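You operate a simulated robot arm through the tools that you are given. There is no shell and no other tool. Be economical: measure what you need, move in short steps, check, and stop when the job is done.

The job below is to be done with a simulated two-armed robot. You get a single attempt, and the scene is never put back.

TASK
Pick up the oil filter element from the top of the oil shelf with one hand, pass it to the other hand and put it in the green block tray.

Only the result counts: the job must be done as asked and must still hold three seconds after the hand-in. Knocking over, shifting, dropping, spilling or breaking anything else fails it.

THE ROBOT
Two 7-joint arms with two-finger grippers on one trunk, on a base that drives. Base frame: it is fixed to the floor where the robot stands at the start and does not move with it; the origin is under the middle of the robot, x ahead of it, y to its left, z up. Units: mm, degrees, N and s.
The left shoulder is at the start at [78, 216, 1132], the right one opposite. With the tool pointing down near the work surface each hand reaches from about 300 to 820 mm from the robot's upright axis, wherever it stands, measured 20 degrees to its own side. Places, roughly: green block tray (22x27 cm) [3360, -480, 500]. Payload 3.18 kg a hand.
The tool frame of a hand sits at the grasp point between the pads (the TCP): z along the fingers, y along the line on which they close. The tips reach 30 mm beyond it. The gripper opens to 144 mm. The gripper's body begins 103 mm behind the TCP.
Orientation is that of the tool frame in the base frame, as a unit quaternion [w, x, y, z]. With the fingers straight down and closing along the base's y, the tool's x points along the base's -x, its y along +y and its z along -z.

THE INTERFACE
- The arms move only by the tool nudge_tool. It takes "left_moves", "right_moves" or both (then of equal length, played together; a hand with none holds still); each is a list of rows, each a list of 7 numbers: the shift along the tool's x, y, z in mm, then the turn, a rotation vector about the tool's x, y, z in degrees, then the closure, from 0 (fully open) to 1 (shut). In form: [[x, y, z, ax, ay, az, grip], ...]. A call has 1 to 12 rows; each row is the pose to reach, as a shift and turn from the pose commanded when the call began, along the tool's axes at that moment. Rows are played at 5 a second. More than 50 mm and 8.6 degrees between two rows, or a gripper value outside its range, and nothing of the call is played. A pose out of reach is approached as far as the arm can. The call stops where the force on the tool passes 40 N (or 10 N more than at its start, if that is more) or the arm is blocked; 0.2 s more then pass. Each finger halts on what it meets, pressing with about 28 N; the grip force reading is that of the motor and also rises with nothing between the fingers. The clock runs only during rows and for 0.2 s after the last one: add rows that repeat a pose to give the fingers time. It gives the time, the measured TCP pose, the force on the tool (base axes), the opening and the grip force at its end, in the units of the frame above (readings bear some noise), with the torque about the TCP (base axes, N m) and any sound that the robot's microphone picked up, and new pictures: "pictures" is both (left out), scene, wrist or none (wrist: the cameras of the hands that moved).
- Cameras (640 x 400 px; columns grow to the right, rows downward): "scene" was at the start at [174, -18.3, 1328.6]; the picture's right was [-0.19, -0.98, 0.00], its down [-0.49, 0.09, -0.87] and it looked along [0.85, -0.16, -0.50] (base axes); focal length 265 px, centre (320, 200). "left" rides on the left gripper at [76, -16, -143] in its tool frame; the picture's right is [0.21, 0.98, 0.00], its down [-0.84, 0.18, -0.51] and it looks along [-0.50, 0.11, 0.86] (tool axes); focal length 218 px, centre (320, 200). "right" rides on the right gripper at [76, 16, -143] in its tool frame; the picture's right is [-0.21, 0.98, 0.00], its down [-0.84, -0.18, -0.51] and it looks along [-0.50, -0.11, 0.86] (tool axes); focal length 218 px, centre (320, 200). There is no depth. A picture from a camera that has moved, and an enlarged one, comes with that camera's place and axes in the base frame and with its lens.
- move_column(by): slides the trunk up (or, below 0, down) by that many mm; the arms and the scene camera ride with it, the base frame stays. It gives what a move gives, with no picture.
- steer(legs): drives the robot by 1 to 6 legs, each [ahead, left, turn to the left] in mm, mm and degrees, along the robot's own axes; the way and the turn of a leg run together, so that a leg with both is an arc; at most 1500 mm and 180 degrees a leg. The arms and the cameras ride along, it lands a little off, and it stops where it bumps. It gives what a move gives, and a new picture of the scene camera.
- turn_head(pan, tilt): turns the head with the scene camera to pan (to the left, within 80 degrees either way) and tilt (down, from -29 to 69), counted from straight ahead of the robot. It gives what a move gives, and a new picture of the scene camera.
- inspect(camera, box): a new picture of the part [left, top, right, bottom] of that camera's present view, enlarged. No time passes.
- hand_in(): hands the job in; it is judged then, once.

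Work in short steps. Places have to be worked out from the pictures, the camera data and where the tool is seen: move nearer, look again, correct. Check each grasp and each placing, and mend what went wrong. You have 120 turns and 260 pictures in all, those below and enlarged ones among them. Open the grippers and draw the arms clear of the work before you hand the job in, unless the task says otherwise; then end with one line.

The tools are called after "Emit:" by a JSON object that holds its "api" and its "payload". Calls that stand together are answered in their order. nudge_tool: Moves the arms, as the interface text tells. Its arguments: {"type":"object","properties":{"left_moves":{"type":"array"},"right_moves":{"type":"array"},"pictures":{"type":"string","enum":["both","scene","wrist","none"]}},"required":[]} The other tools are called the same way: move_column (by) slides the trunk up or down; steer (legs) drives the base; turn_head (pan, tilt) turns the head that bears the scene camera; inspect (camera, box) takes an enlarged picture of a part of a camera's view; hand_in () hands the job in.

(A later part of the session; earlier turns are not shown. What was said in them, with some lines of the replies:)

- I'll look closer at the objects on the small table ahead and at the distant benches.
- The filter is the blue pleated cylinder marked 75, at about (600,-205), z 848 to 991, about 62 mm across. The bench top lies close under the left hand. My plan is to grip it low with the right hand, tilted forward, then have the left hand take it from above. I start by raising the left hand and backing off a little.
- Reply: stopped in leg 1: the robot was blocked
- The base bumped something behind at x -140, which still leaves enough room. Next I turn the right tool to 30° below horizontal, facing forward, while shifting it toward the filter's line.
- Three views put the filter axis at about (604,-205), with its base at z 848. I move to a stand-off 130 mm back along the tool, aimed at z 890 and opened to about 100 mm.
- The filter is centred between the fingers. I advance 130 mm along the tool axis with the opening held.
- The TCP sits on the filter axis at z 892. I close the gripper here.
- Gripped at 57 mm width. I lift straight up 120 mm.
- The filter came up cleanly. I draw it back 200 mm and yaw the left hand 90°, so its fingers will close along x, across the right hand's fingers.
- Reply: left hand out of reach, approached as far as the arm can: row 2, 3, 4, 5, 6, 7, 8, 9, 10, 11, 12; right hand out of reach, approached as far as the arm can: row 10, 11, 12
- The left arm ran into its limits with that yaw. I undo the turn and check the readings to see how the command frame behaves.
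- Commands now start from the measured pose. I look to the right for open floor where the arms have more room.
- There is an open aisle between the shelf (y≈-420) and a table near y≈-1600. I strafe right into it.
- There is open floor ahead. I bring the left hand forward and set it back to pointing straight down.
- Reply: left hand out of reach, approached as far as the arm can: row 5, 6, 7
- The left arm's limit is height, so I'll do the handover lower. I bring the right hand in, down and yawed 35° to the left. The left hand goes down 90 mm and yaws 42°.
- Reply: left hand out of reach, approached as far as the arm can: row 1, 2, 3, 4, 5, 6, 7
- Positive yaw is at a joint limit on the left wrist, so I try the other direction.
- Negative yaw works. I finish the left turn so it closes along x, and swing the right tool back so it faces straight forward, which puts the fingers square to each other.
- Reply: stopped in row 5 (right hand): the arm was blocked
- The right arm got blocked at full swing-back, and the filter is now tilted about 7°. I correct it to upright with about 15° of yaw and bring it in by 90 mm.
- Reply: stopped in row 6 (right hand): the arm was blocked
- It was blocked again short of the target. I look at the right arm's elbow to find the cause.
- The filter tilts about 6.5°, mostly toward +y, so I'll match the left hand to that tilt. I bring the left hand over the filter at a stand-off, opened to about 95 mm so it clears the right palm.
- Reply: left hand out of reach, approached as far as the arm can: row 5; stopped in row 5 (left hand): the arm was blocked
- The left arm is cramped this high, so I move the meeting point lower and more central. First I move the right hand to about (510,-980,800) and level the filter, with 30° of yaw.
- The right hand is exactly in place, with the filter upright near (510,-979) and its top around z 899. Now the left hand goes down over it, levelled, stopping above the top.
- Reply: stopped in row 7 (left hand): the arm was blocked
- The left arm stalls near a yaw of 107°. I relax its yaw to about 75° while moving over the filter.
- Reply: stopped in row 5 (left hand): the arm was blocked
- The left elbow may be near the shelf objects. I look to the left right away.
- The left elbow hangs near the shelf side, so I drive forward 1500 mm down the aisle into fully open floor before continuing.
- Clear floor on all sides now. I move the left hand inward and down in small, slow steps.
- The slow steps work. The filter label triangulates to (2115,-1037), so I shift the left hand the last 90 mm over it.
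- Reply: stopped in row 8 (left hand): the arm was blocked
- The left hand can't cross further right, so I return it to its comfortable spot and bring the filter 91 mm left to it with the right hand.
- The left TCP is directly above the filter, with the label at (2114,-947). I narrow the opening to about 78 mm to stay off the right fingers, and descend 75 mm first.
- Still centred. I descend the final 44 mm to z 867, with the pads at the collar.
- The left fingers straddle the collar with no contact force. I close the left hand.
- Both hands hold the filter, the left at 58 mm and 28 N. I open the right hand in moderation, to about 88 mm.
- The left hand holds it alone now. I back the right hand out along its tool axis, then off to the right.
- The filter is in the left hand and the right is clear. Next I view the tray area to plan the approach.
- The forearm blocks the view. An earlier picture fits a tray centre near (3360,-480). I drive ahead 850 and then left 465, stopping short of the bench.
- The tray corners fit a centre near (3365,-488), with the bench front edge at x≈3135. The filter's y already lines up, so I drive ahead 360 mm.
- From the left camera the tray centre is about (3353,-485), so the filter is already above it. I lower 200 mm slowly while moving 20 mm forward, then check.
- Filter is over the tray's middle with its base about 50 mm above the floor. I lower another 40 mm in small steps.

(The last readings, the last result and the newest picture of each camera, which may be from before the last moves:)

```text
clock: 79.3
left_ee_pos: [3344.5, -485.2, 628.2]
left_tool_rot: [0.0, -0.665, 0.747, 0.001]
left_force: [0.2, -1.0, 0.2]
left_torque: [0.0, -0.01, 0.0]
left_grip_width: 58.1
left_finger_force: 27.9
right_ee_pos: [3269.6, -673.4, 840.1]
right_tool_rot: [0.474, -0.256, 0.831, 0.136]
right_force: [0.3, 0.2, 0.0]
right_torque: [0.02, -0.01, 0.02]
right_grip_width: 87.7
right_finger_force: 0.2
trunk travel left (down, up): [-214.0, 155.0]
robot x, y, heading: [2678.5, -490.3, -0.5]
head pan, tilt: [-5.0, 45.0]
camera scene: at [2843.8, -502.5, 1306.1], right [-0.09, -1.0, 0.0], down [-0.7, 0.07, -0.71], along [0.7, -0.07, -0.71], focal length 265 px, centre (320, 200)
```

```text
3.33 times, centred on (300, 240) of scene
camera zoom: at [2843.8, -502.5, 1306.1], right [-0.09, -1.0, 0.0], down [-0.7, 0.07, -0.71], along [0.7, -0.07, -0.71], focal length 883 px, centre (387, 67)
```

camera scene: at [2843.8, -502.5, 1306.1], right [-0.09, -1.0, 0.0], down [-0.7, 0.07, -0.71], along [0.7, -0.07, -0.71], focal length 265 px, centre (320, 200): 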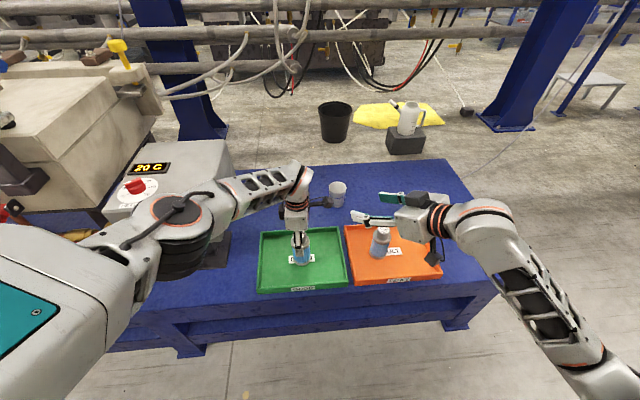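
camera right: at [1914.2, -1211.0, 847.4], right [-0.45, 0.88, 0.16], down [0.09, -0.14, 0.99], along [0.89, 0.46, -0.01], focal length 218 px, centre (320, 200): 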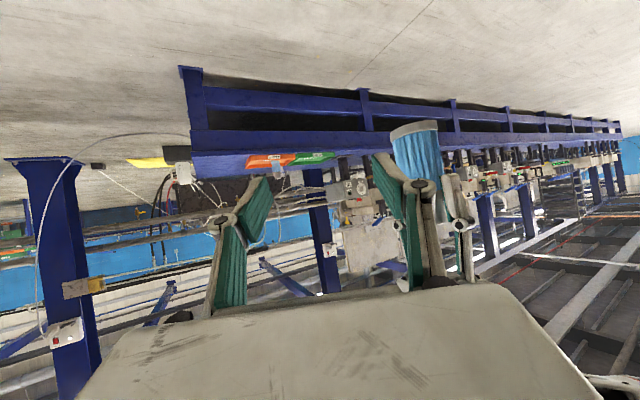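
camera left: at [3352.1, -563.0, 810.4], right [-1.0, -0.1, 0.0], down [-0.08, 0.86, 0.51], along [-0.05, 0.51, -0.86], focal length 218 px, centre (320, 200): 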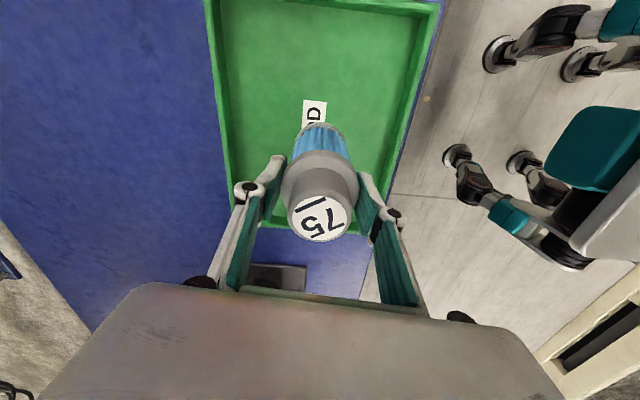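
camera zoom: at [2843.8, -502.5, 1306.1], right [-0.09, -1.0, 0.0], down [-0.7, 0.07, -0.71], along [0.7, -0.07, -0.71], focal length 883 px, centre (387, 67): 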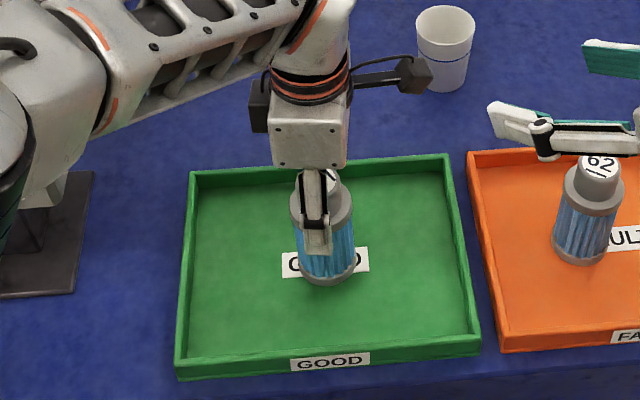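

Nearly on the floor. I lower 12 mm more in fine steps, watching the force.

Emit:
{"api": "nudge_tool", "payload": {"left_moves": [[0, 0, 3, 0, 0, 0, 0.8], [0, 0, 6, 0, 0, 0, 0.8], [0, 0, 9, 0, 0, 0, 0.8], [0, 0, 12, 0, 0, 0, 0.8]], "pictures": "none"}}

```text
clock: 80.3
left_ee_pos: [3343.6, -484.6, 616.1]
left_tool_rot: [0.001, -0.666, 0.746, 0.002]
left_force: [0.5, -0.7, 0.5]
left_torque: [0.04, 0.01, -0.02]
left_grip_width: 57.9
left_finger_force: 27.7
right_ee_pos: [3269.1, -674.0, 840.4]
right_tool_rot: [0.475, -0.255, 0.831, 0.135]
right_force: [0.3, 0.5, 0.4]
right_torque: [-0.02, 0.0, 0.0]
right_grip_width: 87.5
right_finger_force: 0.0
trunk travel left (down, up): [-214.0, 155.0]
robot x, y, heading: [2678.4, -494.6, -0.5]
head pan, tilt: [-5.0, 45.0]
```

No contact yet, so I continue in 2 mm steps.

Emit:
{"api": "nudge_tool", "payload": {"left_moves": [[0, 0, 2, 0, 0, 0, 0.8], [0, 0, 4, 0, 0, 0, 0.8], [0, 0, 6, 0, 0, 0, 0.8]], "pictures": "none"}}

Emit:
{"api": "inspect", "payload": {"camera": "scene", "box": [240, 180, 360, 300]}}

```text
clock: 81.1
left_ee_pos: [3344.1, -481.4, 611.1]
left_tool_rot: [0.001, -0.667, 0.745, 0.002]
left_force: [0.2, 0.0, -0.6]
left_torque: [-0.03, -0.02, 0.02]
left_grip_width: 57.8
left_finger_force: 27.8
right_ee_pos: [3270.0, -673.3, 840.2]
right_tool_rot: [0.475, -0.255, 0.831, 0.135]
right_force: [0.0, -0.1, 0.8]
right_torque: [0.0, 0.05, 0.02]
right_grip_width: 88.0
right_finger_force: 0.1
trunk travel left (down, up): [-214.0, 155.0]
robot x, y, heading: [2677.9, -491.6, -0.5]
head pan, tilt: [-5.0, 45.0]
```

```text
3.33 times, centred on (300, 240) of scene
camera zoom: at [2843.9, -502.4, 1306.1], right [-0.09, -1.0, 0.0], down [-0.7, 0.07, -0.71], along [0.7, -0.07, -0.71], focal length 883 px, centre (387, 67)
```

zoom: 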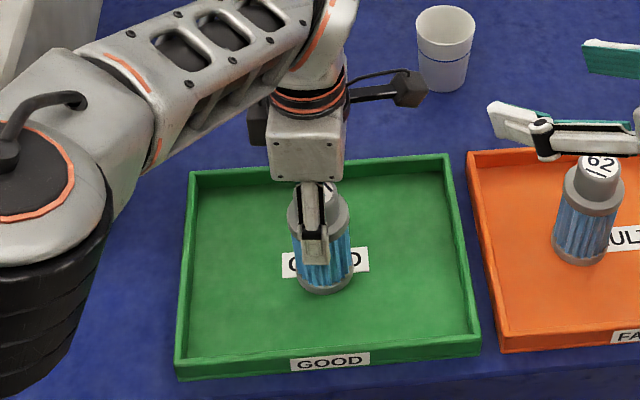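

The left elbow swings as the arm reaches lower, so I do the last millimetres with the trunk instead.

Emit:
{"api": "move_column", "payload": {"by": -5}}

Emit:
{"api": "turn_head", "payload": {"pan": 20, "tilt": 45}}

```text
clock: 81.7
left_ee_pos: [3342.6, -489.9, 606.5]
left_tool_rot: [-0.001, -0.663, 0.749, -0.001]
left_force: [0.7, -4.2, 9.3]
left_torque: [-0.04, -0.16, -0.01]
left_grip_width: 58.2
left_finger_force: 27.3
right_ee_pos: [3267.8, -673.4, 835.9]
right_tool_rot: [0.477, -0.255, 0.83, 0.135]
right_force: [-0.1, 0.1, -0.2]
right_torque: [0.0, -0.03, 0.02]
right_grip_width: 87.7
right_finger_force: 0.0
trunk travel left (down, up): [-209.0, 160.0]
robot x, y, heading: [2677.7, -493.1, -0.5]
head pan, tilt: [-5.0, 45.0]
```

```text
clock: 82.6
left_ee_pos: [3343.0, -485.5, 605.4]
left_tool_rot: [0.001, -0.666, 0.746, 0.001]
left_force: [-1.5, -4.2, 13.1]
left_torque: [-0.09, 0.04, -0.02]
left_grip_width: 57.8
left_finger_force: 28.2
right_ee_pos: [3269.2, -673.3, 836.4]
right_tool_rot: [0.476, -0.256, 0.83, 0.136]
right_force: [-0.1, 0.5, -0.6]
right_torque: [0.01, -0.01, -0.02]
right_grip_width: 87.9
right_finger_force: 0.0
trunk travel left (down, up): [-209.0, 160.0]
robot x, y, heading: [2680.3, -490.9, -0.3]
head pan, tilt: [20.0, 45.0]
camera scene: at [2841.9, -468.1, 1301.1], right [0.34, -0.94, 0.0], down [-0.67, -0.24, -0.71], along [0.67, 0.24, -0.71], focal length 265 px, centre (320, 200)
```

scene: 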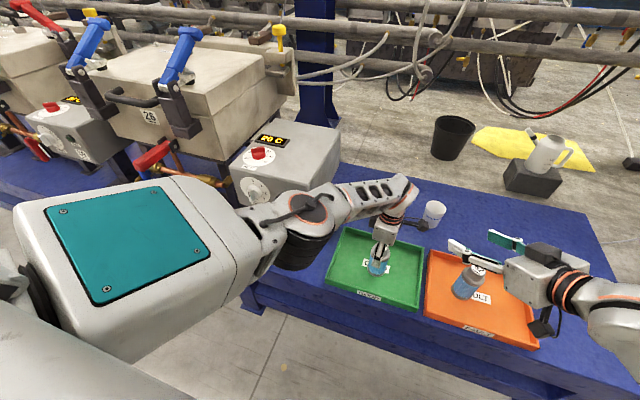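

There is contact: 13 N upward, so the filter stands on the tray floor. I ease off 1.5 mm and open the left hand.

Emit:
{"api": "move_column", "payload": {"by": 1.5}}

Emit:
{"api": "nudge_tool", "payload": {"left_moves": [[0, 0, 0, 0, 0, 0, 0.58], [0, 0, 0, 0, 0, 0, 0.5], [0, 0, 0, 0, 0, 0, 0.4], [0, 0, 0, 0, 0, 0, 0.34], [0, 0, 0, 0, 0, 0, 0.34]]}}

```text
clock: 83.1
left_ee_pos: [3344.0, -484.0, 605.7]
left_tool_rot: [0.002, -0.667, 0.745, 0.002]
left_force: [1.7, 0.6, 3.5]
left_torque: [0.21, -0.25, -0.05]
left_grip_width: 58.1
left_finger_force: 28.0
right_ee_pos: [3269.5, -673.5, 835.9]
right_tool_rot: [0.475, -0.255, 0.831, 0.135]
right_force: [0.7, 0.9, 0.5]
right_torque: [-0.02, 0.04, 0.0]
right_grip_width: 87.8
right_finger_force: 0.0
trunk travel left (down, up): [-211.0, 159.0]
robot x, y, heading: [2679.1, -493.2, -0.5]
head pan, tilt: [20.0, 45.0]
```

```text
clock: 84.3
left_ee_pos: [3343.8, -484.8, 606.8]
left_tool_rot: [0.001, -0.665, 0.746, 0.0]
left_force: [0.4, -0.3, 0.2]
left_torque: [0.01, -0.01, -0.04]
left_grip_width: 95.0
left_finger_force: 0.0
right_ee_pos: [3270.0, -673.4, 836.7]
right_tool_rot: [0.475, -0.255, 0.831, 0.135]
right_force: [0.8, -0.1, 0.4]
right_torque: [0.0, 0.0, -0.02]
right_grip_width: 88.0
right_finger_force: 0.0
trunk travel left (down, up): [-211.0, 159.0]
robot x, y, heading: [2677.7, -490.3, -0.5]
head pan, tilt: [20.0, 45.0]
camera scene: at [2841.9, -467.7, 1302.4], right [0.34, -0.94, 0.0], down [-0.67, -0.24, -0.71], along [0.67, 0.24, -0.71], focal length 265 px, centre (320, 200)
camera left: at [3351.3, -563.3, 748.8], right [-1.0, -0.1, 0.0], down [-0.08, 0.86, 0.51], along [-0.05, 0.51, -0.86], focal length 218 px, centre (320, 200)
```

scene: 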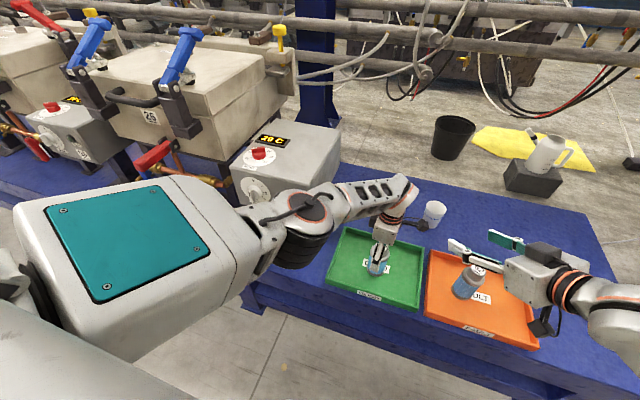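
left: 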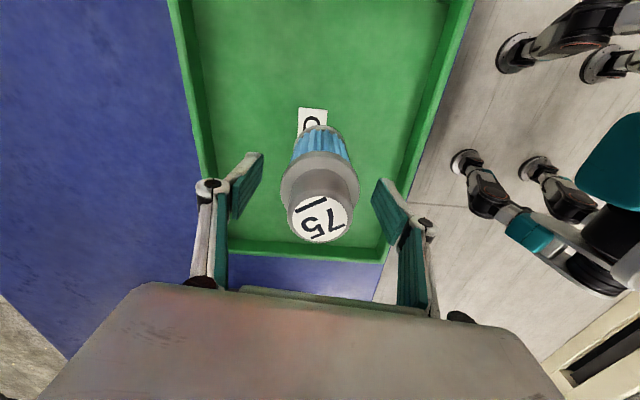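

The filter stands free in the tray. I raise with the trunk first, going straight up 150 mm so the arm doesn't reconfigure near the filter.

Emit:
{"api": "move_column", "payload": {"by": 150}}

Emit:
{"api": "nudge_tool", "payload": {"left_moves": [[0, 0, -15, 0, 0, 0, 0.3], [0, 0, -30, 0, 0, 0, 0.2], [0, 0, -45, 0, 0, 0, 0.1], [0, 0, -60, 0, 0, 0, 0], [0, 0, -75, 0, 0, 0, 0], [0, 0, -90, 0, 0, 0, 0], [0, 0, -105, 0, 0, 0, 0]], "right_moves": [[0, 0, 0, 0, 0, 0, 0.3], [0, 0, 0, 0, 0, 0, 0.2], [0, 0, 0, 0, 0, 0, 0.1], [0, 0, 0, 0, 0, 0, 0], [0, 0, 0, 0, 0, 0, 0], [0, 0, 0, 0, 0, 0, 0], [0, 0, 0, 0, 0, 0, 0]]}}

```text
clock: 86.0
left_ee_pos: [3381.5, -485.0, 847.3]
left_tool_rot: [0.053, -0.663, 0.745, -0.046]
left_force: [0.6, -1.4, -0.7]
left_torque: [0.0, 0.01, 0.0]
left_grip_width: 95.5
left_finger_force: 0.0
right_ee_pos: [3269.7, -673.6, 986.8]
right_tool_rot: [0.475, -0.255, 0.831, 0.136]
right_force: [0.7, -0.6, 0.0]
right_torque: [-0.02, 0.02, 0.0]
right_grip_width: 87.9
right_finger_force: 0.1
trunk travel left (down, up): [-361.0, 9.0]
robot x, y, heading: [2674.0, -496.2, -0.2]
head pan, tilt: [20.0, 45.0]
```

```text
clock: 87.6
left_ee_pos: [3365.5, -486.1, 952.2]
left_tool_rot: [0.054, -0.664, 0.745, -0.046]
left_force: [0.0, -0.9, -0.1]
left_torque: [-0.03, -0.01, -0.01]
left_grip_width: 144.0
left_finger_force: 0.0
right_ee_pos: [3269.3, -672.4, 987.2]
right_tool_rot: [0.475, -0.256, 0.831, 0.136]
right_force: [-0.3, 0.5, 0.5]
right_torque: [0.04, 0.0, -0.02]
right_grip_width: 144.0
right_finger_force: 0.0
trunk travel left (down, up): [-361.0, 9.0]
robot x, y, heading: [2677.1, -492.9, -0.5]
head pan, tilt: [20.0, 45.0]
camera scene: at [2794.9, -467.4, 1455.2], right [0.34, -0.94, 0.0], down [-0.67, -0.24, -0.71], along [0.67, 0.24, -0.71], focal length 265 px, centre (320, 200)
camera right: at [3124.3, -749.0, 993.9], right [-0.45, 0.88, 0.16], down [0.09, -0.14, 0.99], along [0.89, 0.46, -0.01], focal length 218 px, centre (320, 200)
camera left: at [3354.5, -563.8, 1093.3], right [-0.99, -0.1, -0.14], down [-0.15, 0.86, 0.49], along [0.07, 0.51, -0.86], focal length 218 px, centre (320, 200)
```

scene: 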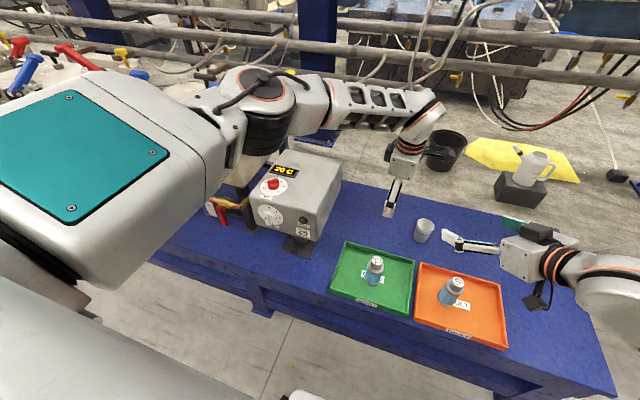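
right: 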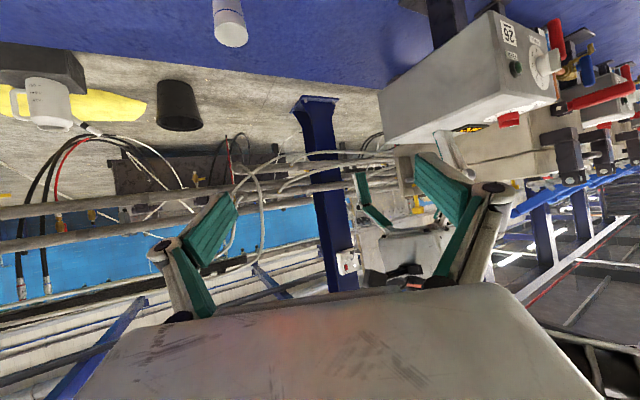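
left: 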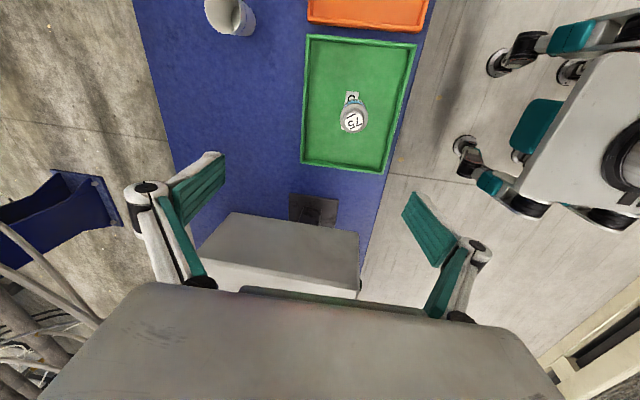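

The filter stands upright in the green tray and everything else looks undisturbed. I back away to draw both arms clear.

Emit:
{"api": "steer", "payload": {"legs": [[-400, 0, 0]]}}

Emit:
{"api": "turn_head", "payload": {"pan": 0, "tilt": 35}}

Emit:
{"api": "inspect", "payload": {"camera": "scene", "box": [200, 130, 440, 330]}}

```text
clock: 90.1
left_ee_pos: [2966.3, -486.3, 951.8]
left_tool_rot: [0.053, -0.662, 0.746, -0.047]
left_force: [0.3, 1.1, 0.3]
left_torque: [-0.02, -0.01, 0.0]
left_grip_width: 144.1
left_finger_force: 0.1
right_ee_pos: [2868.2, -671.9, 987.2]
right_tool_rot: [0.475, -0.254, 0.832, 0.134]
right_force: [-0.1, -0.8, -0.4]
right_torque: [0.0, 0.0, -0.01]
right_grip_width: 143.8
right_finger_force: 0.1
trunk travel left (down, up): [-361.0, 9.0]
robot x, y, heading: [2278.0, -493.2, -0.2]
head pan, tilt: [20.0, 45.0]
camera scene: at [2393.6, -465.0, 1455.3], right [0.33, -0.94, 0.0], down [-0.67, -0.24, -0.71], along [0.67, 0.24, -0.71], focal length 265 px, centre (320, 200)
```

scene: 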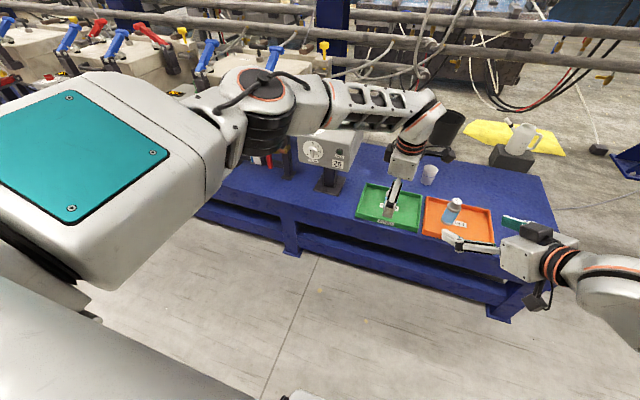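

```text
clock: 91.0
left_ee_pos: [2966.6, -484.0, 950.9]
left_tool_rot: [0.053, -0.663, 0.746, -0.046]
left_force: [0.8, 0.2, 0.1]
left_torque: [-0.03, -0.01, -0.03]
left_grip_width: 144.1
left_finger_force: 0.1
right_ee_pos: [2867.8, -672.3, 986.8]
right_tool_rot: [0.476, -0.254, 0.831, 0.135]
right_force: [-0.2, 0.0, 0.5]
right_torque: [-0.03, -0.01, 0.0]
right_grip_width: 144.2
right_finger_force: 0.1
trunk travel left (down, up): [-361.0, 9.0]
robot x, y, heading: [2273.5, -490.6, -0.5]
head pan, tilt: [0.0, 35.0]
camera scene: at [2405.8, -492.8, 1470.0], right [-0.01, -1.0, 0.0], down [-0.57, 0.0, -0.82], along [0.82, -0.01, -0.57], focal length 265 px, centre (320, 200)
```

scene: 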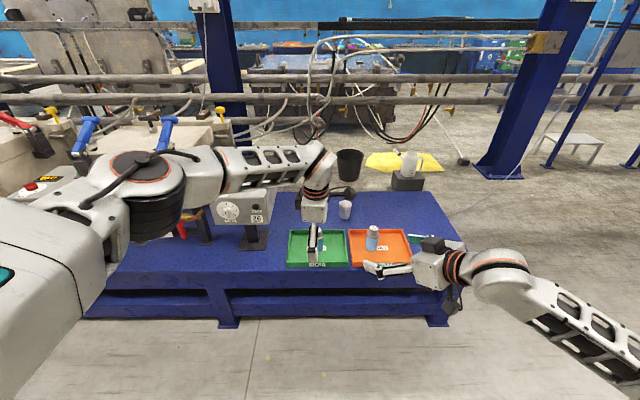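

```text
2.00 times, centred on (320, 230) of scene
camera zoom: at [2405.8, -492.8, 1470.0], right [-0.01, -1.0, 0.0], down [-0.57, 0.0, -0.82], along [0.82, -0.01, -0.57], focal length 530 px, centre (320, 140)
```

zoom: 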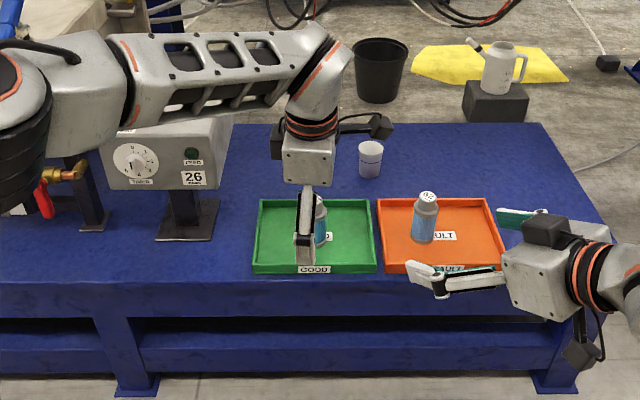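

The filter stands upright in the green tray. Both grippers are open and the arms are clear, so I hand in.

Emit:
{"api": "hand_in", "payload": {}}

```text
The job is handed in.
```

The oil filter element (marked 75) was picked up with the right hand, passed to the left, and now stands upright in the green tray; both grippers are open and clear, and I handed the job in without knowing the verdict. When I backed up at the start, the base bumped something behind the robot that I couldn't see, so I can't rule out that it shifted.
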